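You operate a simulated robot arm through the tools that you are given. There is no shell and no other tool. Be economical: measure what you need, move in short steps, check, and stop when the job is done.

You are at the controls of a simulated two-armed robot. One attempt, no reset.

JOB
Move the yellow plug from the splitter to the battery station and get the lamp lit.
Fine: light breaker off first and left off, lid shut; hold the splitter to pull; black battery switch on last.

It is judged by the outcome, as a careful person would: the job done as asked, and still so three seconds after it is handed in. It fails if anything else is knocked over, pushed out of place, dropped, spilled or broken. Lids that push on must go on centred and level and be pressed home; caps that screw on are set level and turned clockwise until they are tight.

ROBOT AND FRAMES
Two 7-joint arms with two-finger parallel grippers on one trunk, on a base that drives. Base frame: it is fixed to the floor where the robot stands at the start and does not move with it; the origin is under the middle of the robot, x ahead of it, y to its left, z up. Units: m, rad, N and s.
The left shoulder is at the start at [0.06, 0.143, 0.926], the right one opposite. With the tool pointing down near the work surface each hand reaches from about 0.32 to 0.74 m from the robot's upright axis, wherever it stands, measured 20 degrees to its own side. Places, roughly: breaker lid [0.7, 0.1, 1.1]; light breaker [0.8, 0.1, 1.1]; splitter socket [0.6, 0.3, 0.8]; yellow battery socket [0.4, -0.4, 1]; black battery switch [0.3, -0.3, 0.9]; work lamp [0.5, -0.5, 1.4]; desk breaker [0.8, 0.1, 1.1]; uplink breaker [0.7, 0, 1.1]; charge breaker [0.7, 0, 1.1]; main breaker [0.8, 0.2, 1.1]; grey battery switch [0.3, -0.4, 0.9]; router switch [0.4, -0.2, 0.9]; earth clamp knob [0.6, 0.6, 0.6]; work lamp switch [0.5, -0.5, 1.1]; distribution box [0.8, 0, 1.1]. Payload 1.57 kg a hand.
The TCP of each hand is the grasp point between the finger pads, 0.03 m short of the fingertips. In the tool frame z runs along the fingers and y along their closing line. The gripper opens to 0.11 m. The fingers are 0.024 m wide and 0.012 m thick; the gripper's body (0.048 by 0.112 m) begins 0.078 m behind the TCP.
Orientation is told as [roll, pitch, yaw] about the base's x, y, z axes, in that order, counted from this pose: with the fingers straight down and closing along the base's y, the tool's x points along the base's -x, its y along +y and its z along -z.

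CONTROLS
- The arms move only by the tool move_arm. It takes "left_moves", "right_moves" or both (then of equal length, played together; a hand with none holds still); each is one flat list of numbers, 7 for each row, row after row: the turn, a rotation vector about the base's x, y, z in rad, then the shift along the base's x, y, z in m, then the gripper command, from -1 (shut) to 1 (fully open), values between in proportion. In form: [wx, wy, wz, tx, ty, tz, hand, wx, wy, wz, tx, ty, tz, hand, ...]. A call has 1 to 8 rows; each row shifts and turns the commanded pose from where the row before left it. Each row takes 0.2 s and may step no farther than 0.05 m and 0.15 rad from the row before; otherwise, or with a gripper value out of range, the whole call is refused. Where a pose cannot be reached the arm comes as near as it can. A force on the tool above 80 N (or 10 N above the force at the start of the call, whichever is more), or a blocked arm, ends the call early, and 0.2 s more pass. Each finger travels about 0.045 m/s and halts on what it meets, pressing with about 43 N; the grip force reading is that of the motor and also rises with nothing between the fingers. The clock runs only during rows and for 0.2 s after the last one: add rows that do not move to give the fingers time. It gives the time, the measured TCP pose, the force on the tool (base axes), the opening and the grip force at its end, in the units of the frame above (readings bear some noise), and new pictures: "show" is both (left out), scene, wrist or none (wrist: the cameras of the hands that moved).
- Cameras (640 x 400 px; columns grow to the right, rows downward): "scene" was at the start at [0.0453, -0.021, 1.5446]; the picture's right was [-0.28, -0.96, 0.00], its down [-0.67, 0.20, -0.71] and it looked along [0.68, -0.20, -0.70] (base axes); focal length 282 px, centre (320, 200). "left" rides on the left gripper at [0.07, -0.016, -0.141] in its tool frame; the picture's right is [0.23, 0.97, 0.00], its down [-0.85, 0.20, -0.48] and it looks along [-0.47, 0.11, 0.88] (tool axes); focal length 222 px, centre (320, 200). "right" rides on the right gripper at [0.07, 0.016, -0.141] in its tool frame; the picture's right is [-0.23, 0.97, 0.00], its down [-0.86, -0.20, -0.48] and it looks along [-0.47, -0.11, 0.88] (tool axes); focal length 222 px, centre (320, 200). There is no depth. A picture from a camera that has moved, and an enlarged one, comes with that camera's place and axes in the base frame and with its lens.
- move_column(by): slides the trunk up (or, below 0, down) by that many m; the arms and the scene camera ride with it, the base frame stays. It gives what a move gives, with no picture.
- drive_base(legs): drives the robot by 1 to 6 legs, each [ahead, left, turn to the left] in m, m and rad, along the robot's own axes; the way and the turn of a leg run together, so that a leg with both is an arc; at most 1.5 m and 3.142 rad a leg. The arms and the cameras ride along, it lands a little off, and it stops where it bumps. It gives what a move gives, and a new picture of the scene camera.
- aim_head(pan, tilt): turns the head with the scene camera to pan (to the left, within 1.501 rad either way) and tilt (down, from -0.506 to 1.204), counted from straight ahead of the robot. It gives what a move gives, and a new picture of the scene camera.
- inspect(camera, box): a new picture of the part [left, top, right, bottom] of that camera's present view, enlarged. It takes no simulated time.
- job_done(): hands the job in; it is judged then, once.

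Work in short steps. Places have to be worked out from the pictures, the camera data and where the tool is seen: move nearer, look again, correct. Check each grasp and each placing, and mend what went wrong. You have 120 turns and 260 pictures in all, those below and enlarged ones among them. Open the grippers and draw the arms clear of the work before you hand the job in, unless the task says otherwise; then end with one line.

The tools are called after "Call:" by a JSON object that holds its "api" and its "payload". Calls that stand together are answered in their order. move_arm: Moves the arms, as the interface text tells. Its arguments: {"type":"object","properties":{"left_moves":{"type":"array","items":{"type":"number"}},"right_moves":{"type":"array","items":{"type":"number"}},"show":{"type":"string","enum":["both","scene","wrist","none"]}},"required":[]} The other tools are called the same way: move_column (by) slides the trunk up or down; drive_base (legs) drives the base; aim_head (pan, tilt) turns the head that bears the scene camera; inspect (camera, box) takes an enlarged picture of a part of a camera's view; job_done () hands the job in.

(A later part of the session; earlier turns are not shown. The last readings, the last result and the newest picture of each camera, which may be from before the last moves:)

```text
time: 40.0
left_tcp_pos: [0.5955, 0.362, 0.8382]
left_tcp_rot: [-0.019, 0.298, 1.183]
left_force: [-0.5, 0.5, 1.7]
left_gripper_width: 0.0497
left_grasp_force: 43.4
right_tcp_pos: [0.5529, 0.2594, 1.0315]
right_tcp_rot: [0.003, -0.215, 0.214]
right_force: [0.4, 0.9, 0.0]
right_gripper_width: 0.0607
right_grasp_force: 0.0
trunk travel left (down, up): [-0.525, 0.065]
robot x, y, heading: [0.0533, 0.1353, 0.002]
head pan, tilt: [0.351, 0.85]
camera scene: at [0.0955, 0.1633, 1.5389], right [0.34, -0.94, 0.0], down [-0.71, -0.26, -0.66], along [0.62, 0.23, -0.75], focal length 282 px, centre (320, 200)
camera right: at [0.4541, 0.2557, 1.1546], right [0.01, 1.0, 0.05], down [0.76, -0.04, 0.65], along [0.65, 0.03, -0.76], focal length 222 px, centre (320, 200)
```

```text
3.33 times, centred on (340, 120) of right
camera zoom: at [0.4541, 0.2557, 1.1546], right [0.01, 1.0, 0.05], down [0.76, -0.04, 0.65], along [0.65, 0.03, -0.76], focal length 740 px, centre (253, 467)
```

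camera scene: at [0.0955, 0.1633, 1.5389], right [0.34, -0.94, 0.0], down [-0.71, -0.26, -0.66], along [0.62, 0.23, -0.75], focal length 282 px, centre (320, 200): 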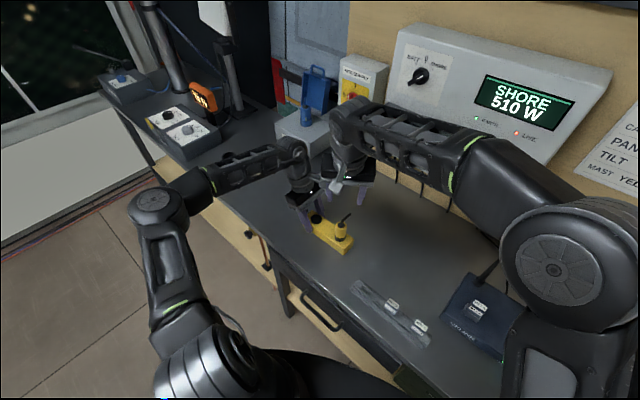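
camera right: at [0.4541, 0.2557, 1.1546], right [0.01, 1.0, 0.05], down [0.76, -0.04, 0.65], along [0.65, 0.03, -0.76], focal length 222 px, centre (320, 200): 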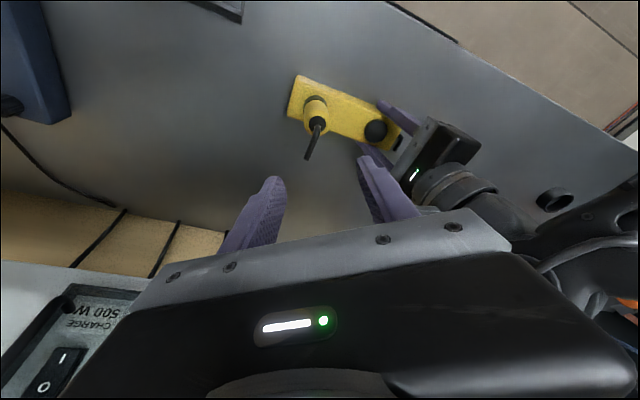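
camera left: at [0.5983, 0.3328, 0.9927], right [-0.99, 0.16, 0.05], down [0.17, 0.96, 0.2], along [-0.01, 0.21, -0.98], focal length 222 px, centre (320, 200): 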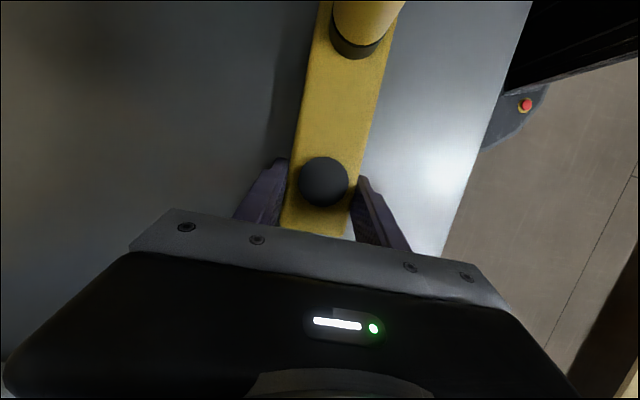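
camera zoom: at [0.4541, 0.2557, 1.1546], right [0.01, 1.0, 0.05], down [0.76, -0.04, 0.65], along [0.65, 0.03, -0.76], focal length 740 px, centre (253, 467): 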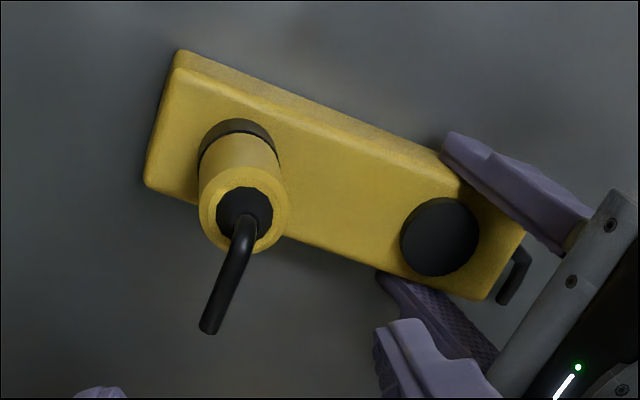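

Plug top now ≈(0.555,0.2645). Descend most of the way and check clearance.

Call:
{"api": "move_arm", "payload": {"right_moves": [0, 0, 0, 0.001, 0.002, -0.025, 0.1, 0, 0, 0, 0.001, 0.003, -0.025, 0.1, 0, 0, 0, 0, 0, -0.025, 0.1, 0, 0, 0, 0, 0, -0.02, 0.1, 0, 0, 0, 0, 0, -0.02, 0.1]}}

Call:
{"api": "inspect", "payload": {"camera": "scene", "box": [265, 130, 425, 260]}}

Call:
{"api": "inspect", "payload": {"camera": "right", "box": [220, 60, 420, 220]}}

```text
time: 41.2
left_tcp_pos: [0.5946, 0.3615, 0.8384]
left_tcp_rot: [-0.019, 0.297, 1.18]
left_force: [-0.5, -0.6, 1.6]
left_gripper_width: 0.0498
left_grasp_force: 43.1
right_tcp_pos: [0.5557, 0.2661, 0.916]
right_tcp_rot: [0.003, -0.217, 0.213]
right_force: [0.7, 0.1, -0.6]
right_gripper_width: 0.0603
right_grasp_force: 0.1
trunk travel left (down, up): [-0.525, 0.065]
robot x, y, heading: [0.0574, 0.1329, 0.001]
head pan, tilt: [0.351, 0.85]
camera scene: at [0.0955, 0.1629, 1.5389], right [0.34, -0.94, 0.0], down [-0.71, -0.26, -0.66], along [0.62, 0.23, -0.75], focal length 282 px, centre (320, 200)
camera right: at [0.4553, 0.2606, 1.0396], right [0.01, 1.0, 0.05], down [0.76, -0.04, 0.65], along [0.65, 0.03, -0.76], focal length 222 px, centre (320, 200)
```

scene: 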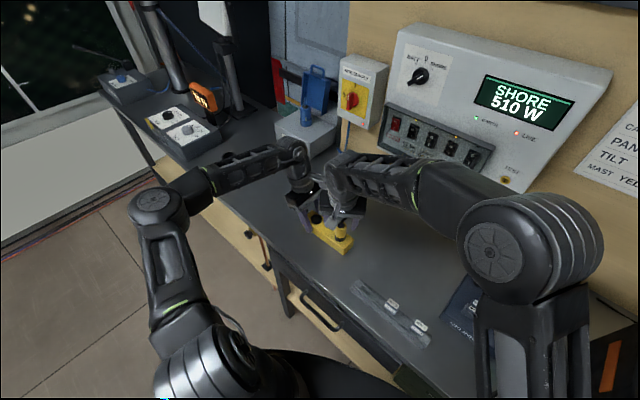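
right: 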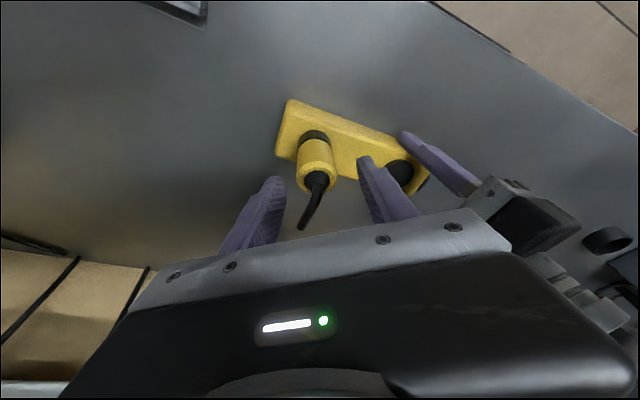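

```text
3.08 times, centred on (345, 195) of scene
camera zoom: at [0.0955, 0.1629, 1.5389], right [0.34, -0.94, 0.0], down [-0.71, -0.26, -0.66], along [0.62, 0.23, -0.75], focal length 869 px, centre (243, 215)
```

zoom: 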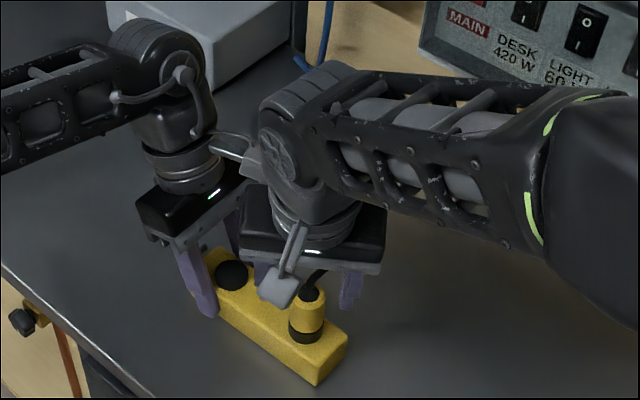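

```text
2.50 times, centred on (320, 140) of right
camera zoom: at [0.4553, 0.2606, 1.0396], right [0.01, 1.0, 0.05], down [0.76, -0.04, 0.65], along [0.65, 0.03, -0.76], focal length 555 px, centre (320, 350)
```

zoom: 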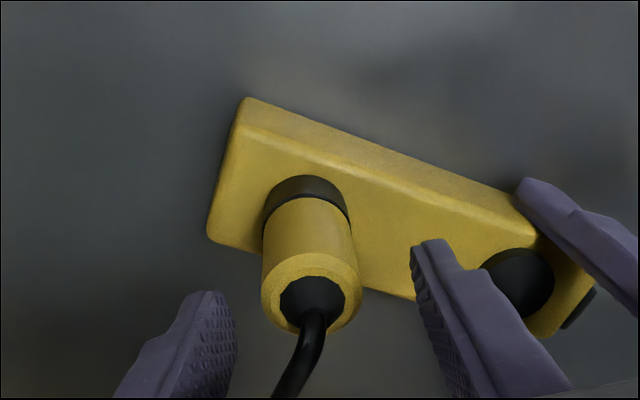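

Well placed; correct 2.5 mm and descend to z=0.880, then grip.

Call:
{"api": "move_arm", "payload": {"right_moves": [0, 0, 0, -0.0015, -0.0025, -0.012, 0.1, 0, 0, 0, 0, 0, -0.012, 0.1, 0, 0, 0, 0, 0, -0.012, 0.1, 0, 0, 0, 0, 0, 0, -0.3, 0, 0, 0, 0, 0, 0, -0.6, 0, 0, 0, 0, 0, 0, -1, 0, 0, 0, 0, 0, 0, -1]}}

Call:
{"api": "inspect", "payload": {"camera": "right", "box": [220, 60, 420, 220]}}

Call:
{"api": "inspect", "payload": {"camera": "scene", "box": [265, 130, 425, 260]}}

```text
time: 42.8
left_tcp_pos: [0.5951, 0.361, 0.8381]
left_tcp_rot: [-0.02, 0.295, 1.182]
left_force: [1.3, -5.7, 1.4]
left_gripper_width: 0.0498
left_grasp_force: 43.1
right_tcp_pos: [0.5523, 0.2637, 0.8803]
right_tcp_rot: [0.007, -0.215, 0.214]
right_force: [-1.4, 6.6, 1.2]
right_gripper_width: 0.0321
right_grasp_force: 29.9
trunk travel left (down, up): [-0.525, 0.065]
robot x, y, heading: [0.0543, 0.1333, -0.002]
head pan, tilt: [0.351, 0.85]
camera scene: at [0.0956, 0.1631, 1.5389], right [0.34, -0.94, 0.0], down [-0.71, -0.26, -0.66], along [0.62, 0.23, -0.75], focal length 282 px, centre (320, 200)
camera right: at [0.4525, 0.2573, 1.0039], right [0.01, 1.0, 0.05], down [0.76, -0.04, 0.65], along [0.65, 0.03, -0.76], focal length 222 px, centre (320, 200)
```

scene: 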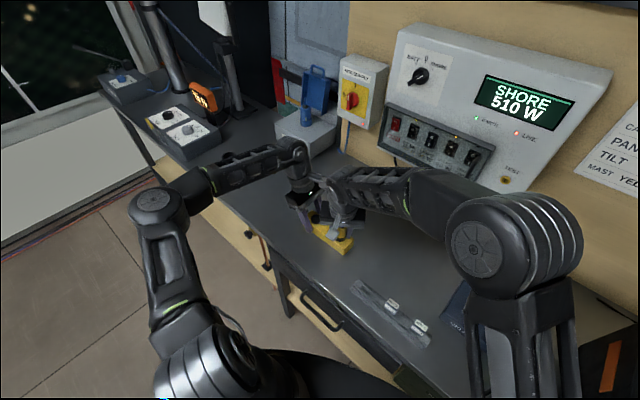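
right: 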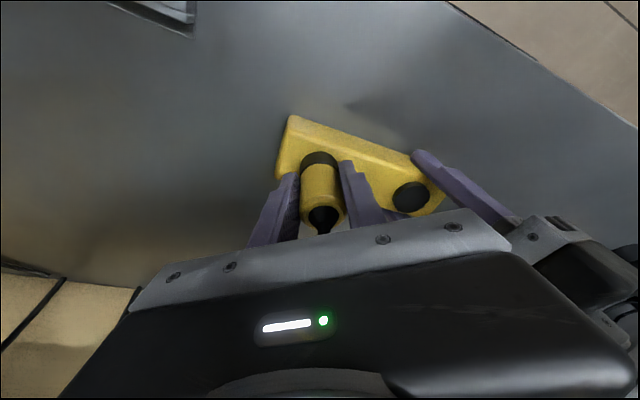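

```text
2.50 times, centred on (320, 140) of right
camera zoom: at [0.4525, 0.2573, 1.0039], right [0.01, 1.0, 0.05], down [0.76, -0.04, 0.65], along [0.65, 0.03, -0.76], focal length 555 px, centre (320, 350)
```

zoom: 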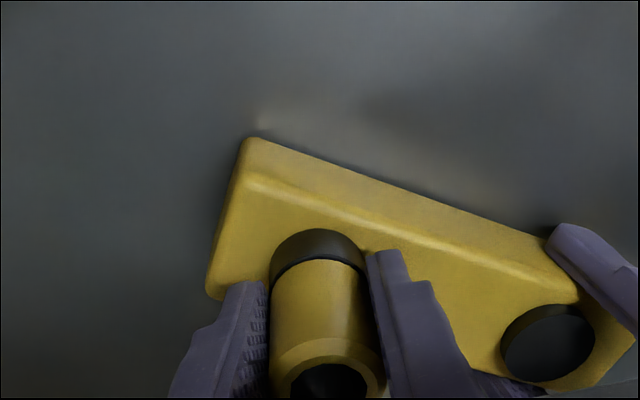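

```text
3.08 times, centred on (345, 195) of scene
camera zoom: at [0.0956, 0.1631, 1.5389], right [0.34, -0.94, 0.0], down [-0.71, -0.26, -0.66], along [0.62, 0.23, -0.75], focal length 869 px, centre (243, 215)
```

zoom: 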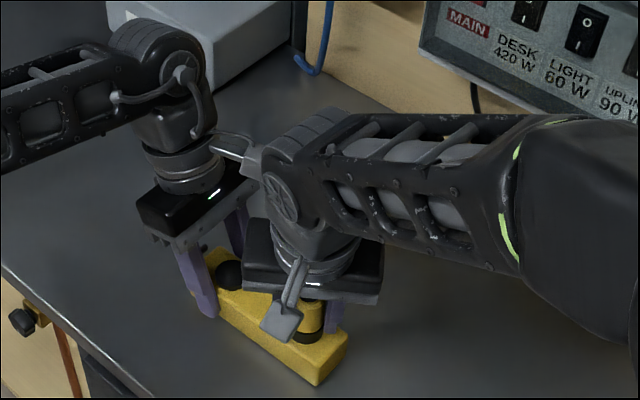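

Plug gripped (0.032 m). Pull straight up while the left hand holds the splitter.

Call:
{"api": "move_arm", "payload": {"right_moves": [0, 0, 0, 0, 0, 0.006, -1, 0, 0, 0, 0, 0, 0.006, -1, 0, 0, 0, 0, 0, 0.008, -1, 0, 0, 0, 0, 0, 0.01, -1, 0, 0, 0, 0, 0, 0.01, -1, 0, 0, 0, 0, 0, 0.015, -1]}}

Call:
{"api": "inspect", "payload": {"camera": "scene", "box": [265, 130, 425, 260]}}

```text
time: 44.2
left_tcp_pos: [0.5939, 0.364, 0.8381]
left_tcp_rot: [-0.016, 0.295, 1.185]
left_force: [-0.3, 2.3, 6.9]
left_gripper_width: 0.0498
left_grasp_force: 43.5
right_tcp_pos: [0.5525, 0.2621, 0.9358]
right_tcp_rot: [0.002, -0.213, 0.211]
right_force: [-0.3, -0.2, -1.0]
right_gripper_width: 0.0305
right_grasp_force: 40.0
trunk travel left (down, up): [-0.525, 0.065]
robot x, y, heading: [0.0568, 0.1345, -0.002]
head pan, tilt: [0.351, 0.85]
camera scene: at [0.0952, 0.1633, 1.5389], right [0.34, -0.94, 0.0], down [-0.71, -0.26, -0.66], along [0.62, 0.23, -0.75], focal length 282 px, centre (320, 200)
camera right: at [0.4539, 0.2565, 1.0588], right [0.01, 1.0, 0.05], down [0.76, -0.04, 0.65], along [0.65, 0.03, -0.76], focal length 222 px, centre (320, 200)
```

scene: 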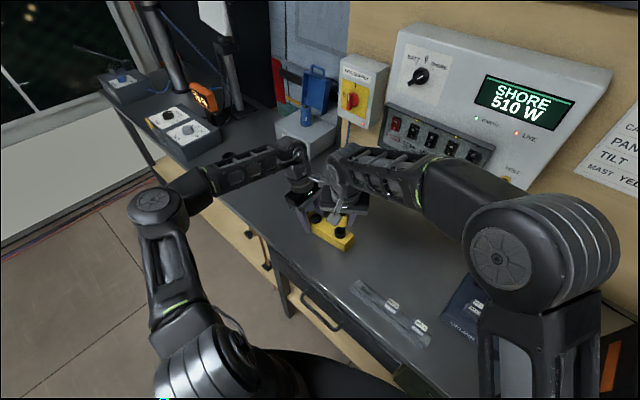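
right: 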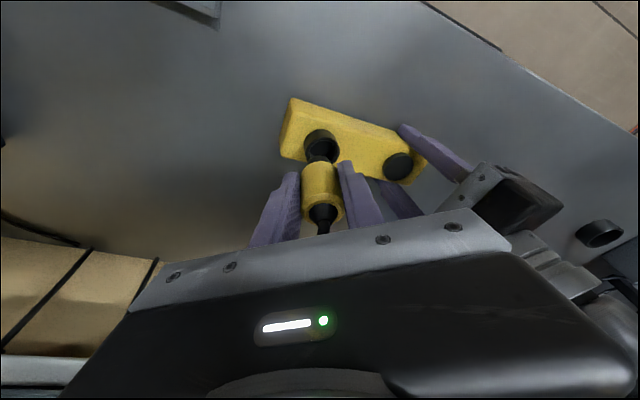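

```text
3.08 times, centred on (345, 195) of scene
camera zoom: at [0.0952, 0.1633, 1.5389], right [0.34, -0.94, 0.0], down [-0.71, -0.26, -0.66], along [0.62, 0.23, -0.75], focal length 869 px, centre (243, 215)
```

zoom: 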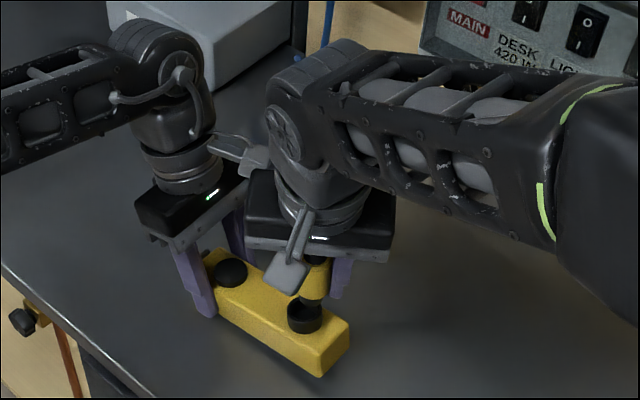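

Plug is out. Raise it further, then have the left hand let go of the splitter and lift off.

Call:
{"api": "move_arm", "payload": {"right_moves": [0, 0, 0, 0, 0, 0.025, -1, 0, 0, 0, 0, 0, 0.025, -1, 0, 0, 0, 0, -0.02, 0.025, -1, 0, 0, 0, 0, -0.03, 0.025, -1, 0, 0, 0, 0, -0.03, 0.02, -1, 0, 0, 0, 0, -0.03, 0.01, -1], "left_moves": [0, 0, 0, 0, 0, 0, -0.1, 0, 0, 0, 0, 0, 0, 0.1, 0, 0, 0, 0, 0, 0, 0.5, 0, 0, 0, 0, 0, 0, 0.6, 0, 0, 0, 0, 0, 0, 0.6, 0, 0, 0, 0, 0, 0, 0.6]}}

Call:
{"api": "inspect", "payload": {"camera": "scene", "box": [265, 130, 425, 260]}}

Call:
{"api": "inspect", "payload": {"camera": "right", "box": [220, 100, 420, 250]}}

```text
time: 45.6
left_tcp_pos: [0.595, 0.3615, 0.8397]
left_tcp_rot: [-0.02, 0.294, 1.181]
left_force: [0.2, 0.6, -0.5]
left_gripper_width: 0.0881
left_grasp_force: 0.1
right_tcp_pos: [0.5542, 0.1518, 1.0669]
right_tcp_rot: [0.004, -0.216, 0.212]
right_force: [0.6, 0.4, -0.8]
right_gripper_width: 0.0305
right_grasp_force: 39.7
trunk travel left (down, up): [-0.525, 0.065]
robot x, y, heading: [0.0552, 0.1344, -0.0]
head pan, tilt: [0.351, 0.85]
camera scene: at [0.0955, 0.1623, 1.5389], right [0.34, -0.94, 0.0], down [-0.71, -0.26, -0.66], along [0.62, 0.23, -0.75], focal length 282 px, centre (320, 200)
camera right: at [0.4538, 0.1463, 1.1897], right [0.01, 1.0, 0.05], down [0.76, -0.04, 0.65], along [0.65, 0.03, -0.76], focal length 222 px, centre (320, 200)
camera left: at [0.5983, 0.3324, 0.9928], right [-0.99, 0.16, 0.05], down [0.17, 0.96, 0.2], along [-0.01, 0.21, -0.98], focal length 222 px, centre (320, 200)
```

scene: 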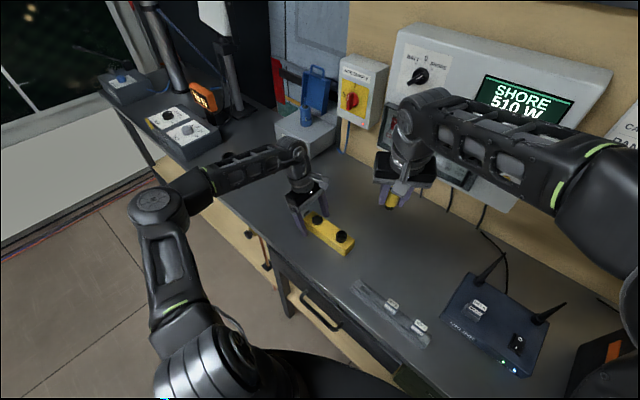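
right: 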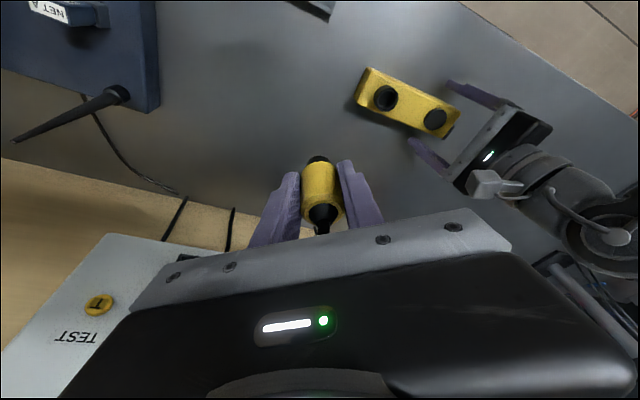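
left: 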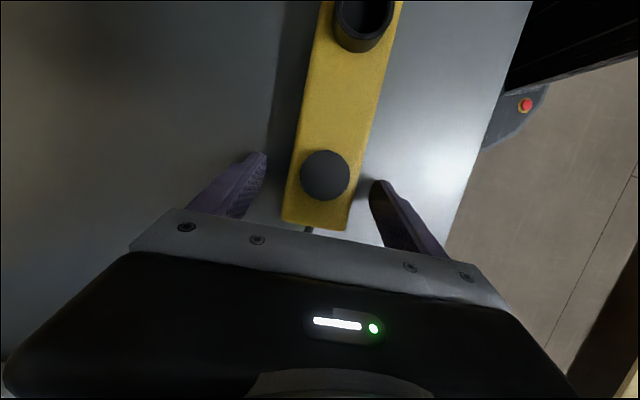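

```text
3.08 times, centred on (345, 195) of scene
camera zoom: at [0.0955, 0.1623, 1.5389], right [0.34, -0.94, 0.0], down [-0.71, -0.26, -0.66], along [0.62, 0.23, -0.75], focal length 869 px, centre (243, 215)
```

zoom: 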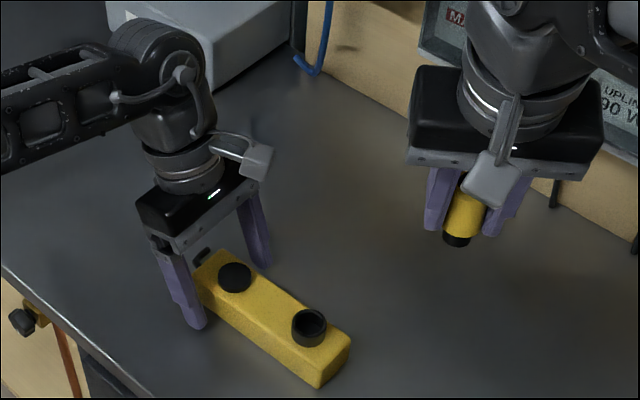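

```text
2.67 times, centred on (320, 175) of right
camera zoom: at [0.4538, 0.1463, 1.1897], right [0.01, 1.0, 0.05], down [0.76, -0.04, 0.65], along [0.65, 0.03, -0.76], focal length 592 px, centre (320, 267)
```

zoom: 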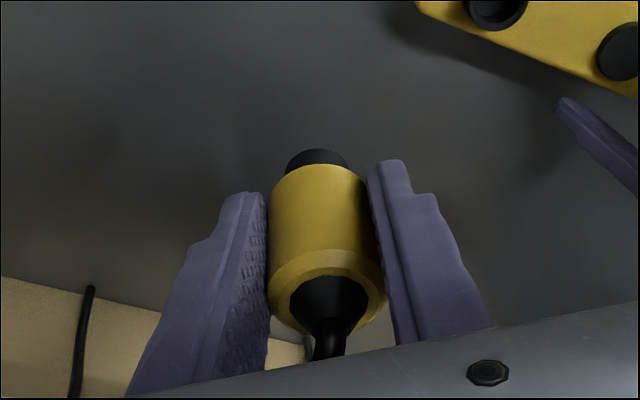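

Splitter is back flat with the socket empty, plug held firmly. Lift the left hand clear.

Call:
{"api": "move_arm", "payload": {"left_moves": [0, 0, 0, 0.0, 0.002, 0.02, 0.6, 0, 0, 0, 0, 0.002, 0.02, 0.6, 0, 0, 0, 0, 0.002, 0.02, 0.6, 0, 0, 0, -0.005, 0, 0.025, 0.6, 0, 0, 0, -0.02, 0, 0.025, 0.6, 0, 0, 0, -0.03, 0, 0.025, 0.6, 0, 0, 0, -0.03, 0, 0.02, 0.6], "show": "scene"}}

Call:
{"api": "drive_base", "payload": {"legs": [[-0.055, -0.135, 0]]}}

Call:
{"api": "aim_head", "payload": {"pan": -0.7, "tilt": 0.85}}

```text
time: 47.2
left_tcp_pos: [0.5092, 0.3668, 0.9936]
left_tcp_rot: [-0.021, 0.297, 1.178]
left_force: [-0.5, 0.1, 0.0]
left_gripper_width: 0.0879
left_grasp_force: 0.0
right_tcp_pos: [0.553, 0.1529, 1.0678]
right_tcp_rot: [0.003, -0.214, 0.213]
right_force: [0.1, 0.1, -0.3]
right_gripper_width: 0.0308
right_grasp_force: 39.8
trunk travel left (down, up): [-0.525, 0.065]
robot x, y, heading: [0.055, 0.1356, -0.005]
head pan, tilt: [0.351, 0.85]
camera scene: at [0.0947, 0.1628, 1.5389], right [0.34, -0.94, 0.0], down [-0.71, -0.26, -0.66], along [0.62, 0.23, -0.75], focal length 282 px, centre (320, 200)
```

scene: 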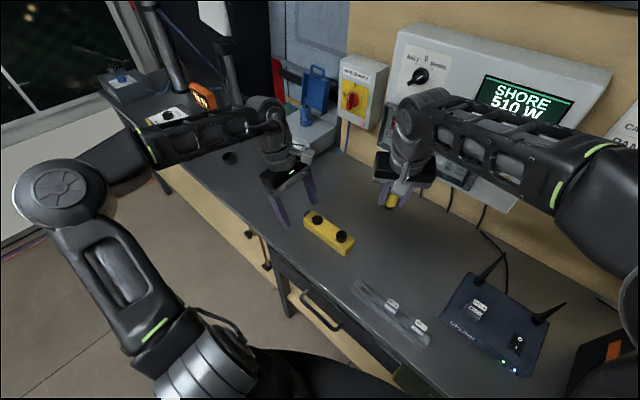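

```text
time: 48.5
left_tcp_pos: [0.4535, 0.2347, 0.993]
left_tcp_rot: [-0.017, 0.294, 1.184]
left_force: [0.7, 0.0, 0.6]
left_gripper_width: 0.0881
left_grasp_force: 0.2
right_tcp_pos: [0.4976, 0.0186, 1.0658]
right_tcp_rot: [0.006, -0.214, 0.212]
right_force: [0.1, -0.3, -0.1]
right_gripper_width: 0.0305
right_grasp_force: 39.7
trunk travel left (down, up): [-0.525, 0.065]
robot x, y, heading: [-0.0016, -0.0017, -0.003]
head pan, tilt: [0.351, 0.85]
camera scene: at [0.04, 0.0278, 1.539], right [0.34, -0.94, 0.0], down [-0.71, -0.26, -0.66], along [0.62, 0.23, -0.75], focal length 282 px, centre (320, 200)
```

scene: 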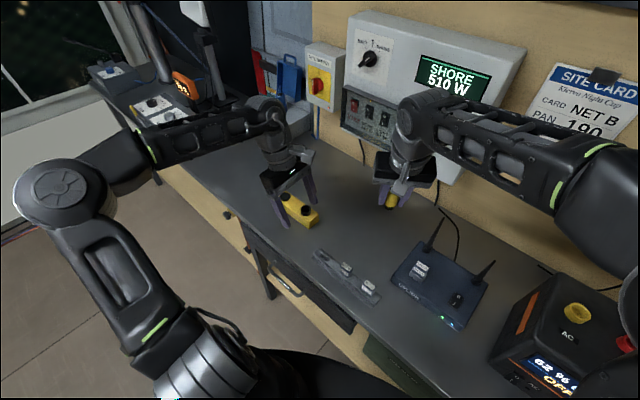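

```text
time: 49.8
left_tcp_pos: [0.4546, 0.2351, 0.9927]
left_tcp_rot: [-0.02, 0.296, 1.183]
left_force: [0.1, 0.5, 0.9]
left_gripper_width: 0.0878
left_grasp_force: 0.0
right_tcp_pos: [0.4989, 0.0195, 1.066]
right_tcp_rot: [0.003, -0.215, 0.214]
right_force: [0.9, 0.1, -1.5]
right_gripper_width: 0.0306
right_grasp_force: 39.8
trunk travel left (down, up): [-0.525, 0.065]
robot x, y, heading: [0.0027, 0.0022, 0.002]
head pan, tilt: [-0.7, 0.85]
camera scene: at [0.0271, -0.0478, 1.5389], right [-0.64, -0.77, 0.0], down [-0.57, 0.48, -0.66], along [0.5, -0.42, -0.75], focal length 282 px, centre (320, 200)
```

scene: 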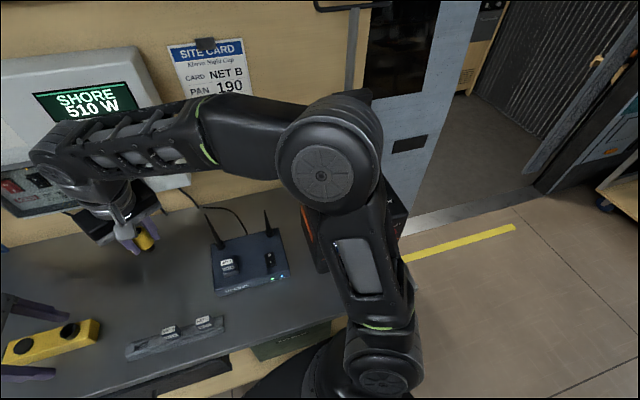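

The right arm hides the battery from the head; I carry the plug toward the battery at z≈1.12 and look with the wrist camera.

Call:
{"api": "move_arm", "payload": {"right_moves": [0, 0, -0.03, -0.008, -0.039, 0.008, -1, 0, 0, -0.03, -0.008, -0.039, 0.008, -1, 0, 0, -0.03, -0.008, -0.039, 0.008, -1, 0, 0, -0.03, -0.008, -0.039, 0.008, -1, 0, 0, -0.03, -0.008, -0.039, 0.008, -1, 0, 0, -0.03, -0.008, -0.039, 0.008, -1, 0, 0, -0.03, -0.008, -0.039, 0.008, -1]}}

```text
time: 51.4
left_tcp_pos: [0.4535, 0.2361, 0.9935]
left_tcp_rot: [-0.019, 0.296, 1.183]
left_force: [0.1, -0.5, -0.2]
left_gripper_width: 0.0881
left_grasp_force: 0.0
right_tcp_pos: [0.4409, -0.2555, 1.1213]
right_tcp_rot: [0.004, -0.212, 0.005]
right_force: [1.0, -0.9, 0.1]
right_gripper_width: 0.0307
right_grasp_force: 39.2
trunk travel left (down, up): [-0.525, 0.065]
robot x, y, heading: [-0.0034, 0.0009, 0.001]
head pan, tilt: [-0.7, 0.85]
camera scene: at [0.0267, -0.0486, 1.5389], right [-0.64, -0.76, 0.0], down [-0.57, 0.48, -0.66], along [0.5, -0.42, -0.75], focal length 282 px, centre (320, 200)
camera right: at [0.3433, -0.239, 1.2443], right [0.22, 0.97, 0.05], down [0.74, -0.2, 0.65], along [0.64, -0.1, -0.76], focal length 222 px, centre (320, 200)
```

scene: 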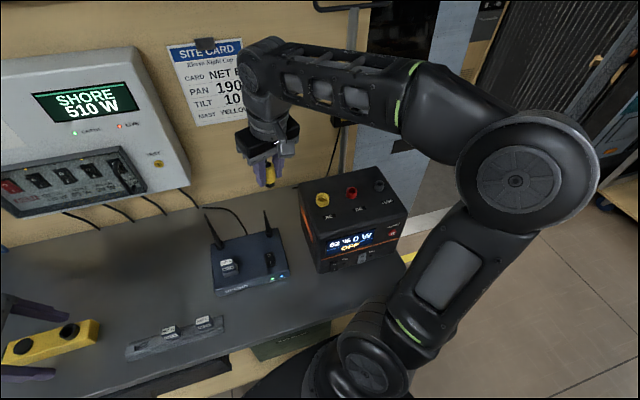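
right: 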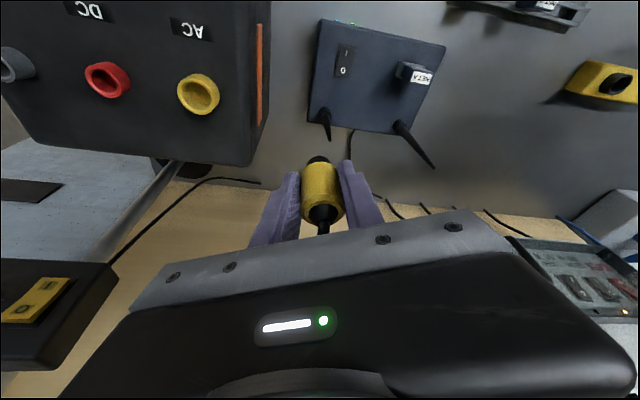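

Excellent: both cameras see the battery now. Zoom to measure the yellow socket and the switches.

Call:
{"api": "inspect", "payload": {"camera": "scene", "box": [240, 150, 420, 280]}}

Call:
{"api": "inspect", "payload": {"camera": "right", "box": [60, 0, 280, 140]}}

Call:
{"api": "inspect", "payload": {"camera": "scene", "box": [300, 210, 420, 280]}}

```text
3.08 times, centred on (330, 215) of scene
camera zoom: at [0.0267, -0.0486, 1.5389], right [-0.64, -0.76, 0.0], down [-0.57, 0.48, -0.66], along [0.5, -0.42, -0.75], focal length 869 px, centre (289, 154)
```

zoom: 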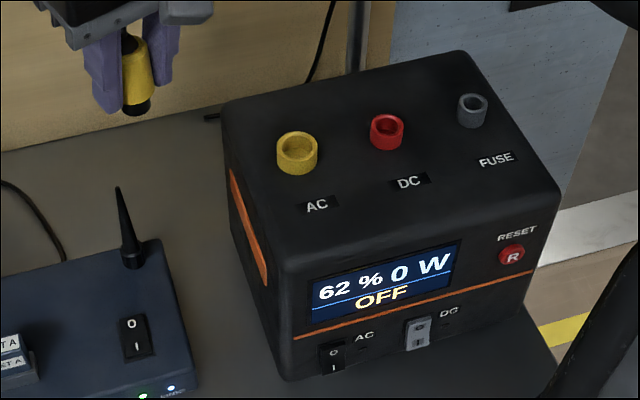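

```text
2.86 times, centred on (170, 70) of right
camera zoom: at [0.3433, -0.239, 1.2443], right [0.22, 0.97, 0.05], down [0.74, -0.2, 0.65], along [0.64, -0.1, -0.76], focal length 635 px, centre (749, 571)
```

zoom: 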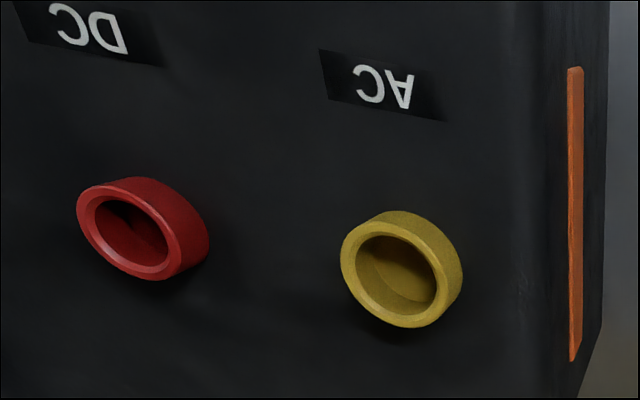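

```text
5.33 times, centred on (360, 245) of scene
camera zoom: at [0.0267, -0.0486, 1.5389], right [-0.64, -0.76, 0.0], down [-0.57, 0.48, -0.66], along [0.5, -0.42, -0.75], focal length 1506 px, centre (107, -40)
```

zoom: 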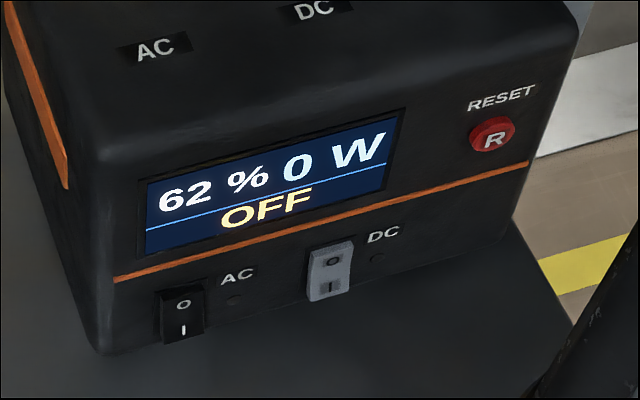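

Yellow socket rim ≈(0.379,-0.353,1.024), vertical. Check the plug's attitude in the grip.

Call:
{"api": "inspect", "payload": {"camera": "scene", "box": [235, 130, 305, 195]}}

Call:
{"api": "inspect", "payload": {"camera": "right", "box": [260, 130, 390, 250]}}

```text
6.15 times, centred on (270, 162) of scene
camera zoom: at [0.0267, -0.0486, 1.5389], right [-0.64, -0.76, 0.0], down [-0.57, 0.48, -0.66], along [0.5, -0.42, -0.75], focal length 1737 px, centre (628, 431)
```

zoom: 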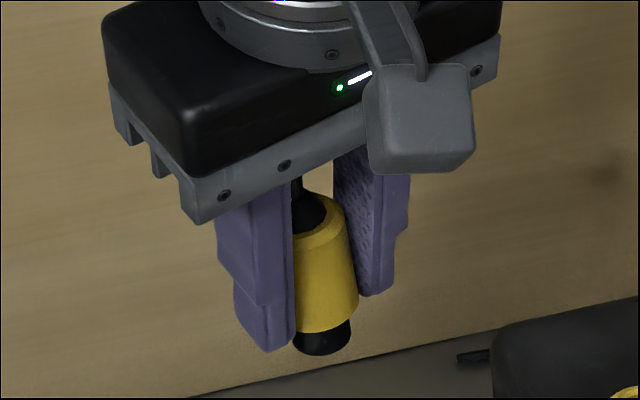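

```text
3.33 times, centred on (325, 190) of right
camera zoom: at [0.3433, -0.239, 1.2443], right [0.22, 0.97, 0.05], down [0.74, -0.2, 0.65], along [0.64, -0.1, -0.76], focal length 740 px, centre (303, 233)
```

zoom: 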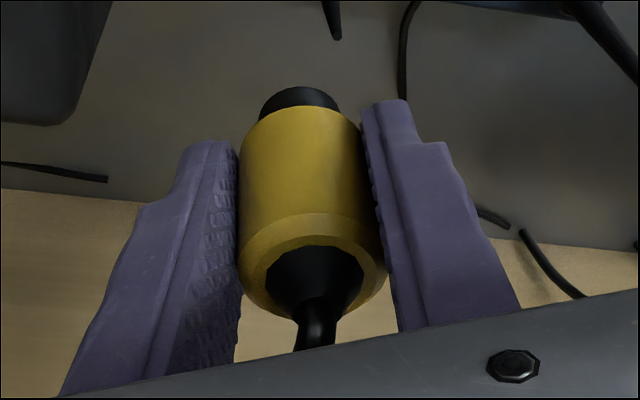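

Plug is upright, axis ≈ at TCP, yellow bottom ≈0.028 below TCP. Move above the yellow socket, staying high.

Call:
{"api": "move_arm", "payload": {"right_moves": [0, 0, 0, -0.0155, -0.0246, 0, -1, 0, 0, 0, -0.0155, -0.0246, 0, -1, 0, 0, 0, -0.0155, -0.0246, 0, -1, 0, 0, 0, -0.0155, -0.0246, 0, -1]}}

Call:
{"api": "inspect", "payload": {"camera": "right", "box": [220, 60, 420, 220]}}

Call:
{"api": "inspect", "payload": {"camera": "scene", "box": [270, 130, 380, 230]}}

```text
time: 52.4
left_tcp_pos: [0.4543, 0.2363, 0.9923]
left_tcp_rot: [-0.019, 0.298, 1.183]
left_force: [-0.7, 0.0, -0.6]
left_gripper_width: 0.088
left_grasp_force: 0.1
right_tcp_pos: [0.3807, -0.3516, 1.1229]
right_tcp_rot: [0.002, -0.214, 0.003]
right_force: [0.2, 0.1, -0.7]
right_gripper_width: 0.0305
right_grasp_force: 39.7
trunk travel left (down, up): [-0.525, 0.065]
robot x, y, heading: [0.0009, 0.0025, 0.002]
head pan, tilt: [-0.7, 0.85]
camera scene: at [0.0267, -0.0483, 1.5389], right [-0.64, -0.76, 0.0], down [-0.57, 0.48, -0.66], along [0.5, -0.43, -0.75], focal length 282 px, centre (320, 200)
camera right: at [0.2823, -0.3367, 1.2459], right [0.22, 0.97, 0.05], down [0.73, -0.2, 0.65], along [0.64, -0.1, -0.76], focal length 222 px, centre (320, 200)
```

scene: 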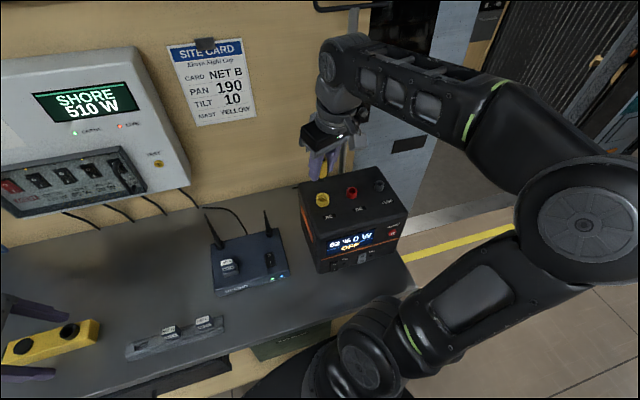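
right: 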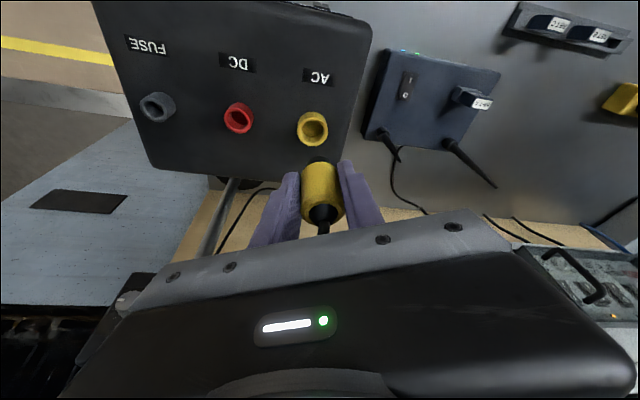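

```text
2.50 times, centred on (320, 140) of right
camera zoom: at [0.2823, -0.3367, 1.2459], right [0.22, 0.97, 0.05], down [0.73, -0.2, 0.65], along [0.64, -0.1, -0.76], focal length 555 px, centre (320, 350)
```

zoom: 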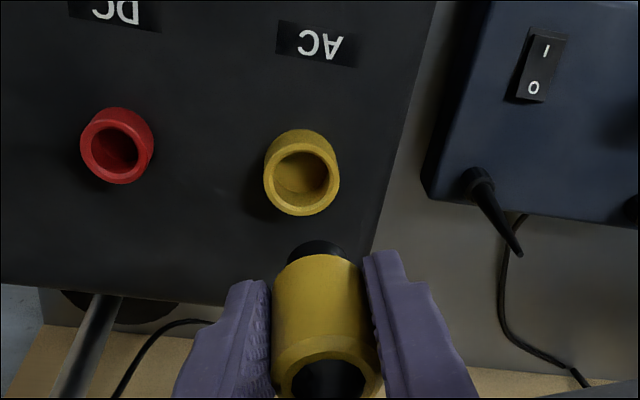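

```text
4.00 times, centred on (325, 180) of scene
camera zoom: at [0.0267, -0.0483, 1.5389], right [-0.64, -0.76, 0.0], down [-0.57, 0.48, -0.66], along [0.5, -0.43, -0.75], focal length 1129 px, centre (300, 280)
```

zoom: 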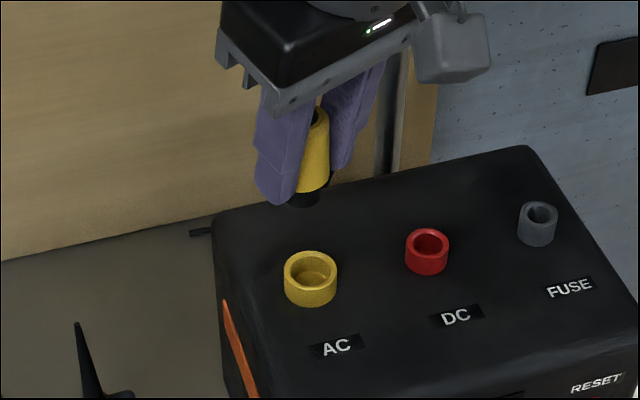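

Correct ~4 mm, then descend until the nose is just above the rim.

Call:
{"api": "move_arm", "payload": {"right_moves": [0, 0, 0, -0.0035, -0.002, -0.012, -1, 0, 0, 0, 0, 0, -0.015, -1, 0, 0, 0, 0, 0, -0.015, -1, 0, 0, 0, 0, 0, -0.006, -1]}}

Call:
{"api": "inspect", "payload": {"camera": "right", "box": [240, 80, 400, 210]}}

Call:
{"api": "inspect", "payload": {"camera": "scene", "box": [280, 150, 370, 230]}}

```text
time: 53.4
left_tcp_pos: [0.4548, 0.2357, 0.9922]
left_tcp_rot: [-0.019, 0.298, 1.186]
left_force: [0.3, 1.3, 0.0]
left_gripper_width: 0.0878
left_grasp_force: 0.1
right_tcp_pos: [0.3779, -0.3537, 1.0738]
right_tcp_rot: [0.004, -0.215, 0.003]
right_force: [0.8, -0.2, -0.7]
right_gripper_width: 0.0306
right_grasp_force: 39.4
trunk travel left (down, up): [-0.525, 0.065]
robot x, y, heading: [0.0022, 0.0039, 0.002]
head pan, tilt: [-0.7, 0.85]
camera scene: at [0.027, -0.0479, 1.5389], right [-0.64, -0.76, 0.0], down [-0.57, 0.48, -0.66], along [0.5, -0.43, -0.75], focal length 282 px, centre (320, 200)
camera right: at [0.2785, -0.3382, 1.1972], right [0.22, 0.97, 0.05], down [0.73, -0.2, 0.65], along [0.64, -0.1, -0.76], focal length 222 px, centre (320, 200)
```

scene: 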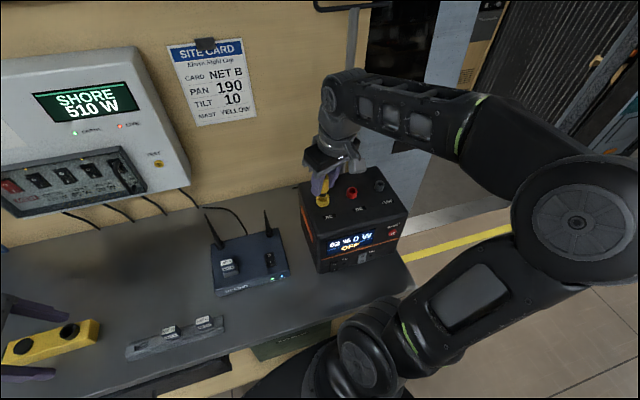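
right: 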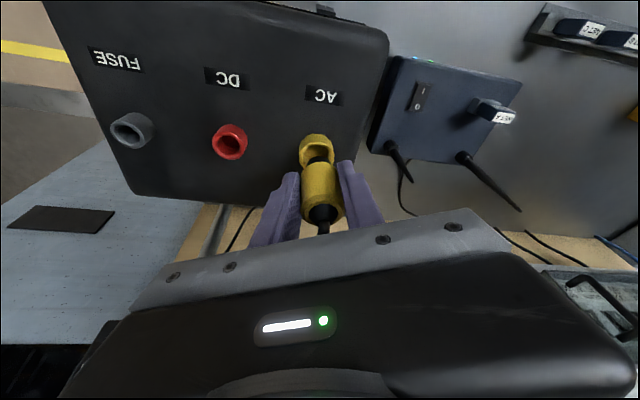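

```text
3.08 times, centred on (320, 145) of right
camera zoom: at [0.2785, -0.3382, 1.1972], right [0.22, 0.97, 0.05], down [0.73, -0.2, 0.65], along [0.64, -0.1, -0.76], focal length 684 px, centre (320, 369)
```

zoom: 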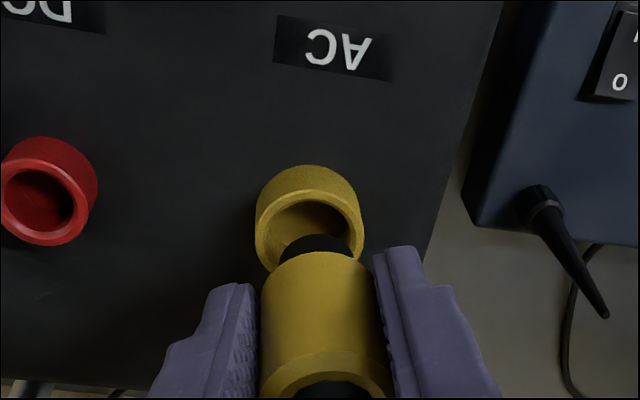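

```text
5.00 times, centred on (325, 190) of scene
camera zoom: at [0.027, -0.0479, 1.5389], right [-0.64, -0.76, 0.0], down [-0.57, 0.48, -0.66], along [0.5, -0.43, -0.75], focal length 1411 px, centre (295, 250)
```

zoom: 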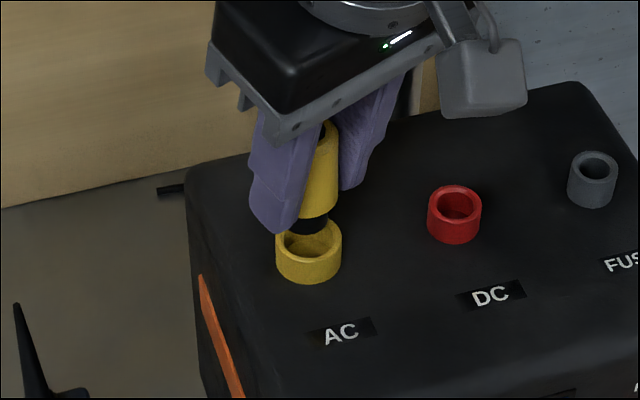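

Ambiguous by a few mm; lower another 8 mm and compare again in both views.

Call:
{"api": "move_arm", "payload": {"right_moves": [0, 0, 0, -0.001, 0, -0.004, -1, 0, 0, 0, 0, 0, -0.004, -1], "show": "none"}}

Call:
{"api": "inspect", "payload": {"camera": "right", "box": [270, 100, 370, 200]}}

Call:
{"api": "inspect", "payload": {"camera": "scene", "box": [295, 165, 355, 220]}}

```text
time: 54.0
left_tcp_pos: [0.454, 0.2345, 0.9911]
left_tcp_rot: [-0.018, 0.296, 1.183]
left_force: [0.0, -0.3, 0.0]
left_gripper_width: 0.0879
left_grasp_force: 0.2
right_tcp_pos: [0.3762, -0.3535, 1.0653]
right_tcp_rot: [0.003, -0.215, 0.005]
right_force: [0.6, -0.6, -1.4]
right_gripper_width: 0.0303
right_grasp_force: 39.4
trunk travel left (down, up): [-0.525, 0.065]
robot x, y, heading: [0.0007, -0.0001, 0.001]
head pan, tilt: [-0.7, 0.85]
```

```text
4.00 times, centred on (320, 150) of right
camera zoom: at [0.2777, -0.3388, 1.1889], right [0.22, 0.97, 0.05], down [0.73, -0.2, 0.65], along [0.64, -0.1, -0.76], focal length 888 px, centre (320, 400)
```

zoom: 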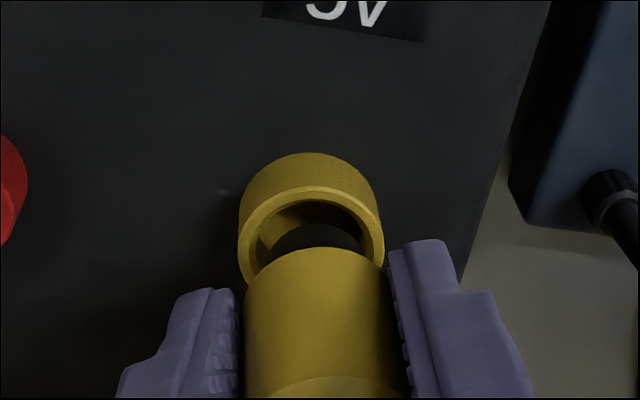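

```text
7.27 times, centred on (325, 192) of scene
camera zoom: at [0.027, -0.048, 1.5389], right [-0.64, -0.76, 0.0], down [-0.57, 0.48, -0.66], along [0.5, -0.43, -0.75], focal length 2053 px, centre (284, 254)
```

zoom: 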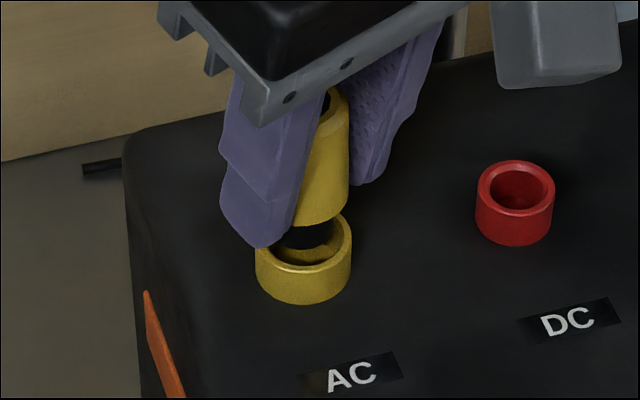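

Both views agree: aligned within ~1 mm with ~5 mm gap. Descend into the socket in small steps.

Call:
{"api": "move_arm", "payload": {"right_moves": [0, 0, 0, 0, 0, -0.004, -1, 0, 0, 0, 0, 0, -0.004, -1, 0, 0, 0, 0, 0, -0.003, -1, 0, 0, 0, 0, 0, -0.003, -1], "show": "none"}}

Call:
{"api": "inspect", "payload": {"camera": "right", "box": [270, 100, 370, 200]}}

Call:
{"api": "inspect", "payload": {"camera": "scene", "box": [295, 165, 355, 220]}}

```text
time: 55.0
left_tcp_pos: [0.4542, 0.2353, 0.9925]
left_tcp_rot: [-0.018, 0.298, 1.183]
left_force: [-0.3, -0.3, 0.1]
left_gripper_width: 0.0879
left_grasp_force: 0.0
right_tcp_pos: [0.3763, -0.3535, 1.0506]
right_tcp_rot: [0.004, -0.214, 0.003]
right_force: [0.1, -0.5, 0.5]
right_gripper_width: 0.0305
right_grasp_force: 39.6
trunk travel left (down, up): [-0.525, 0.065]
robot x, y, heading: [0.0027, -0.0008, 0.002]
head pan, tilt: [-0.7, 0.85]
```

```text
4.00 times, centred on (320, 150) of right
camera zoom: at [0.2777, -0.3393, 1.1753], right [0.22, 0.97, 0.05], down [0.73, -0.2, 0.65], along [0.64, -0.1, -0.76], focal length 888 px, centre (320, 400)
```

zoom: 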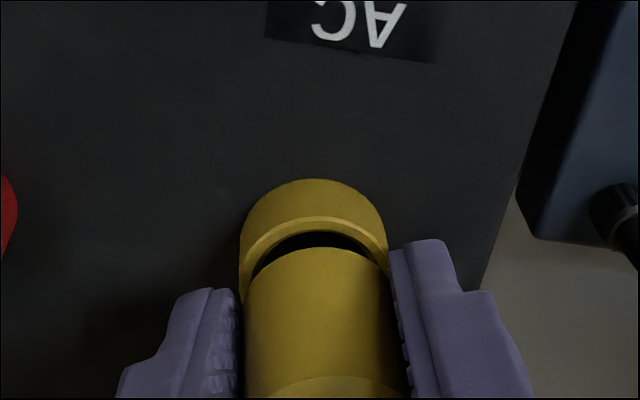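

```text
7.27 times, centred on (325, 192) of scene
camera zoom: at [0.0269, -0.0479, 1.5389], right [-0.64, -0.76, 0.0], down [-0.57, 0.48, -0.66], along [0.5, -0.43, -0.75], focal length 2053 px, centre (284, 254)
```

zoom: 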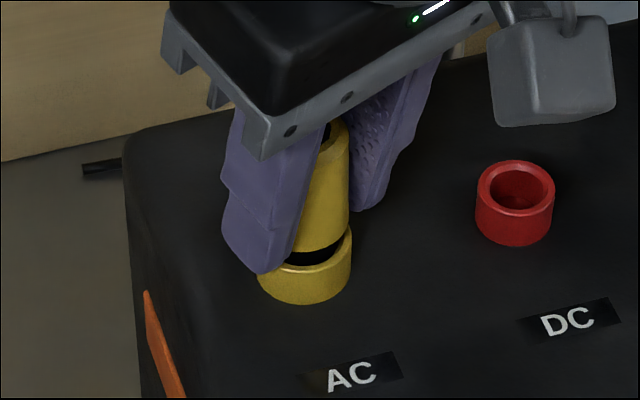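

No contact yet and nose is in the cavity. Nudge -1 mm in y and keep going down until force rises.

Call:
{"api": "move_arm", "payload": {"right_moves": [0, 0, 0, 0, -0.001, -0.003, -1, 0, 0, 0, 0, 0, -0.003, -1, 0, 0, 0, 0, 0, -0.003, -1, 0, 0, 0, 0, 0, -0.003, -1], "show": "none"}}

Call:
{"api": "inspect", "payload": {"camera": "right", "box": [270, 100, 370, 200]}}

Call:
{"api": "inspect", "payload": {"camera": "scene", "box": [295, 165, 355, 220]}}

```text
time: 56.0
left_tcp_pos: [0.4503, 0.2373, 0.9948]
left_tcp_rot: [-0.024, 0.296, 1.182]
left_force: [0.0, -0.3, -0.8]
left_gripper_width: 0.088
left_grasp_force: 0.0
right_tcp_pos: [0.3748, -0.3531, 1.048]
right_tcp_rot: [-0.001, -0.231, 0.002]
right_force: [-12.9, -4.5, 68.2]
right_gripper_width: 0.0305
right_grasp_force: 39.8
trunk travel left (down, up): [-0.525, 0.065]
robot x, y, heading: [0.003, -0.0023, 0.002]
head pan, tilt: [-0.7, 0.85]
```

```text
4.00 times, centred on (320, 150) of right
camera zoom: at [0.2742, -0.3386, 1.1693], right [0.22, 0.97, 0.05], down [0.72, -0.2, 0.66], along [0.66, -0.11, -0.75], focal length 888 px, centre (320, 400)
```

zoom: 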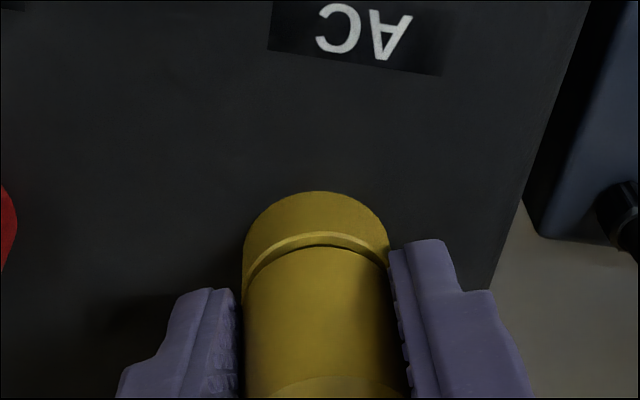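

```text
7.27 times, centred on (325, 192) of scene
camera zoom: at [0.0208, -0.0449, 1.5402], right [-0.64, -0.76, 0.0], down [-0.57, 0.48, -0.66], along [0.51, -0.43, -0.75], focal length 2053 px, centre (284, 254)
```

zoom: 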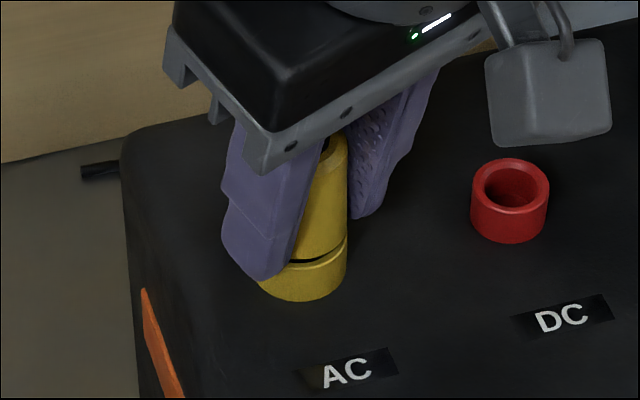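

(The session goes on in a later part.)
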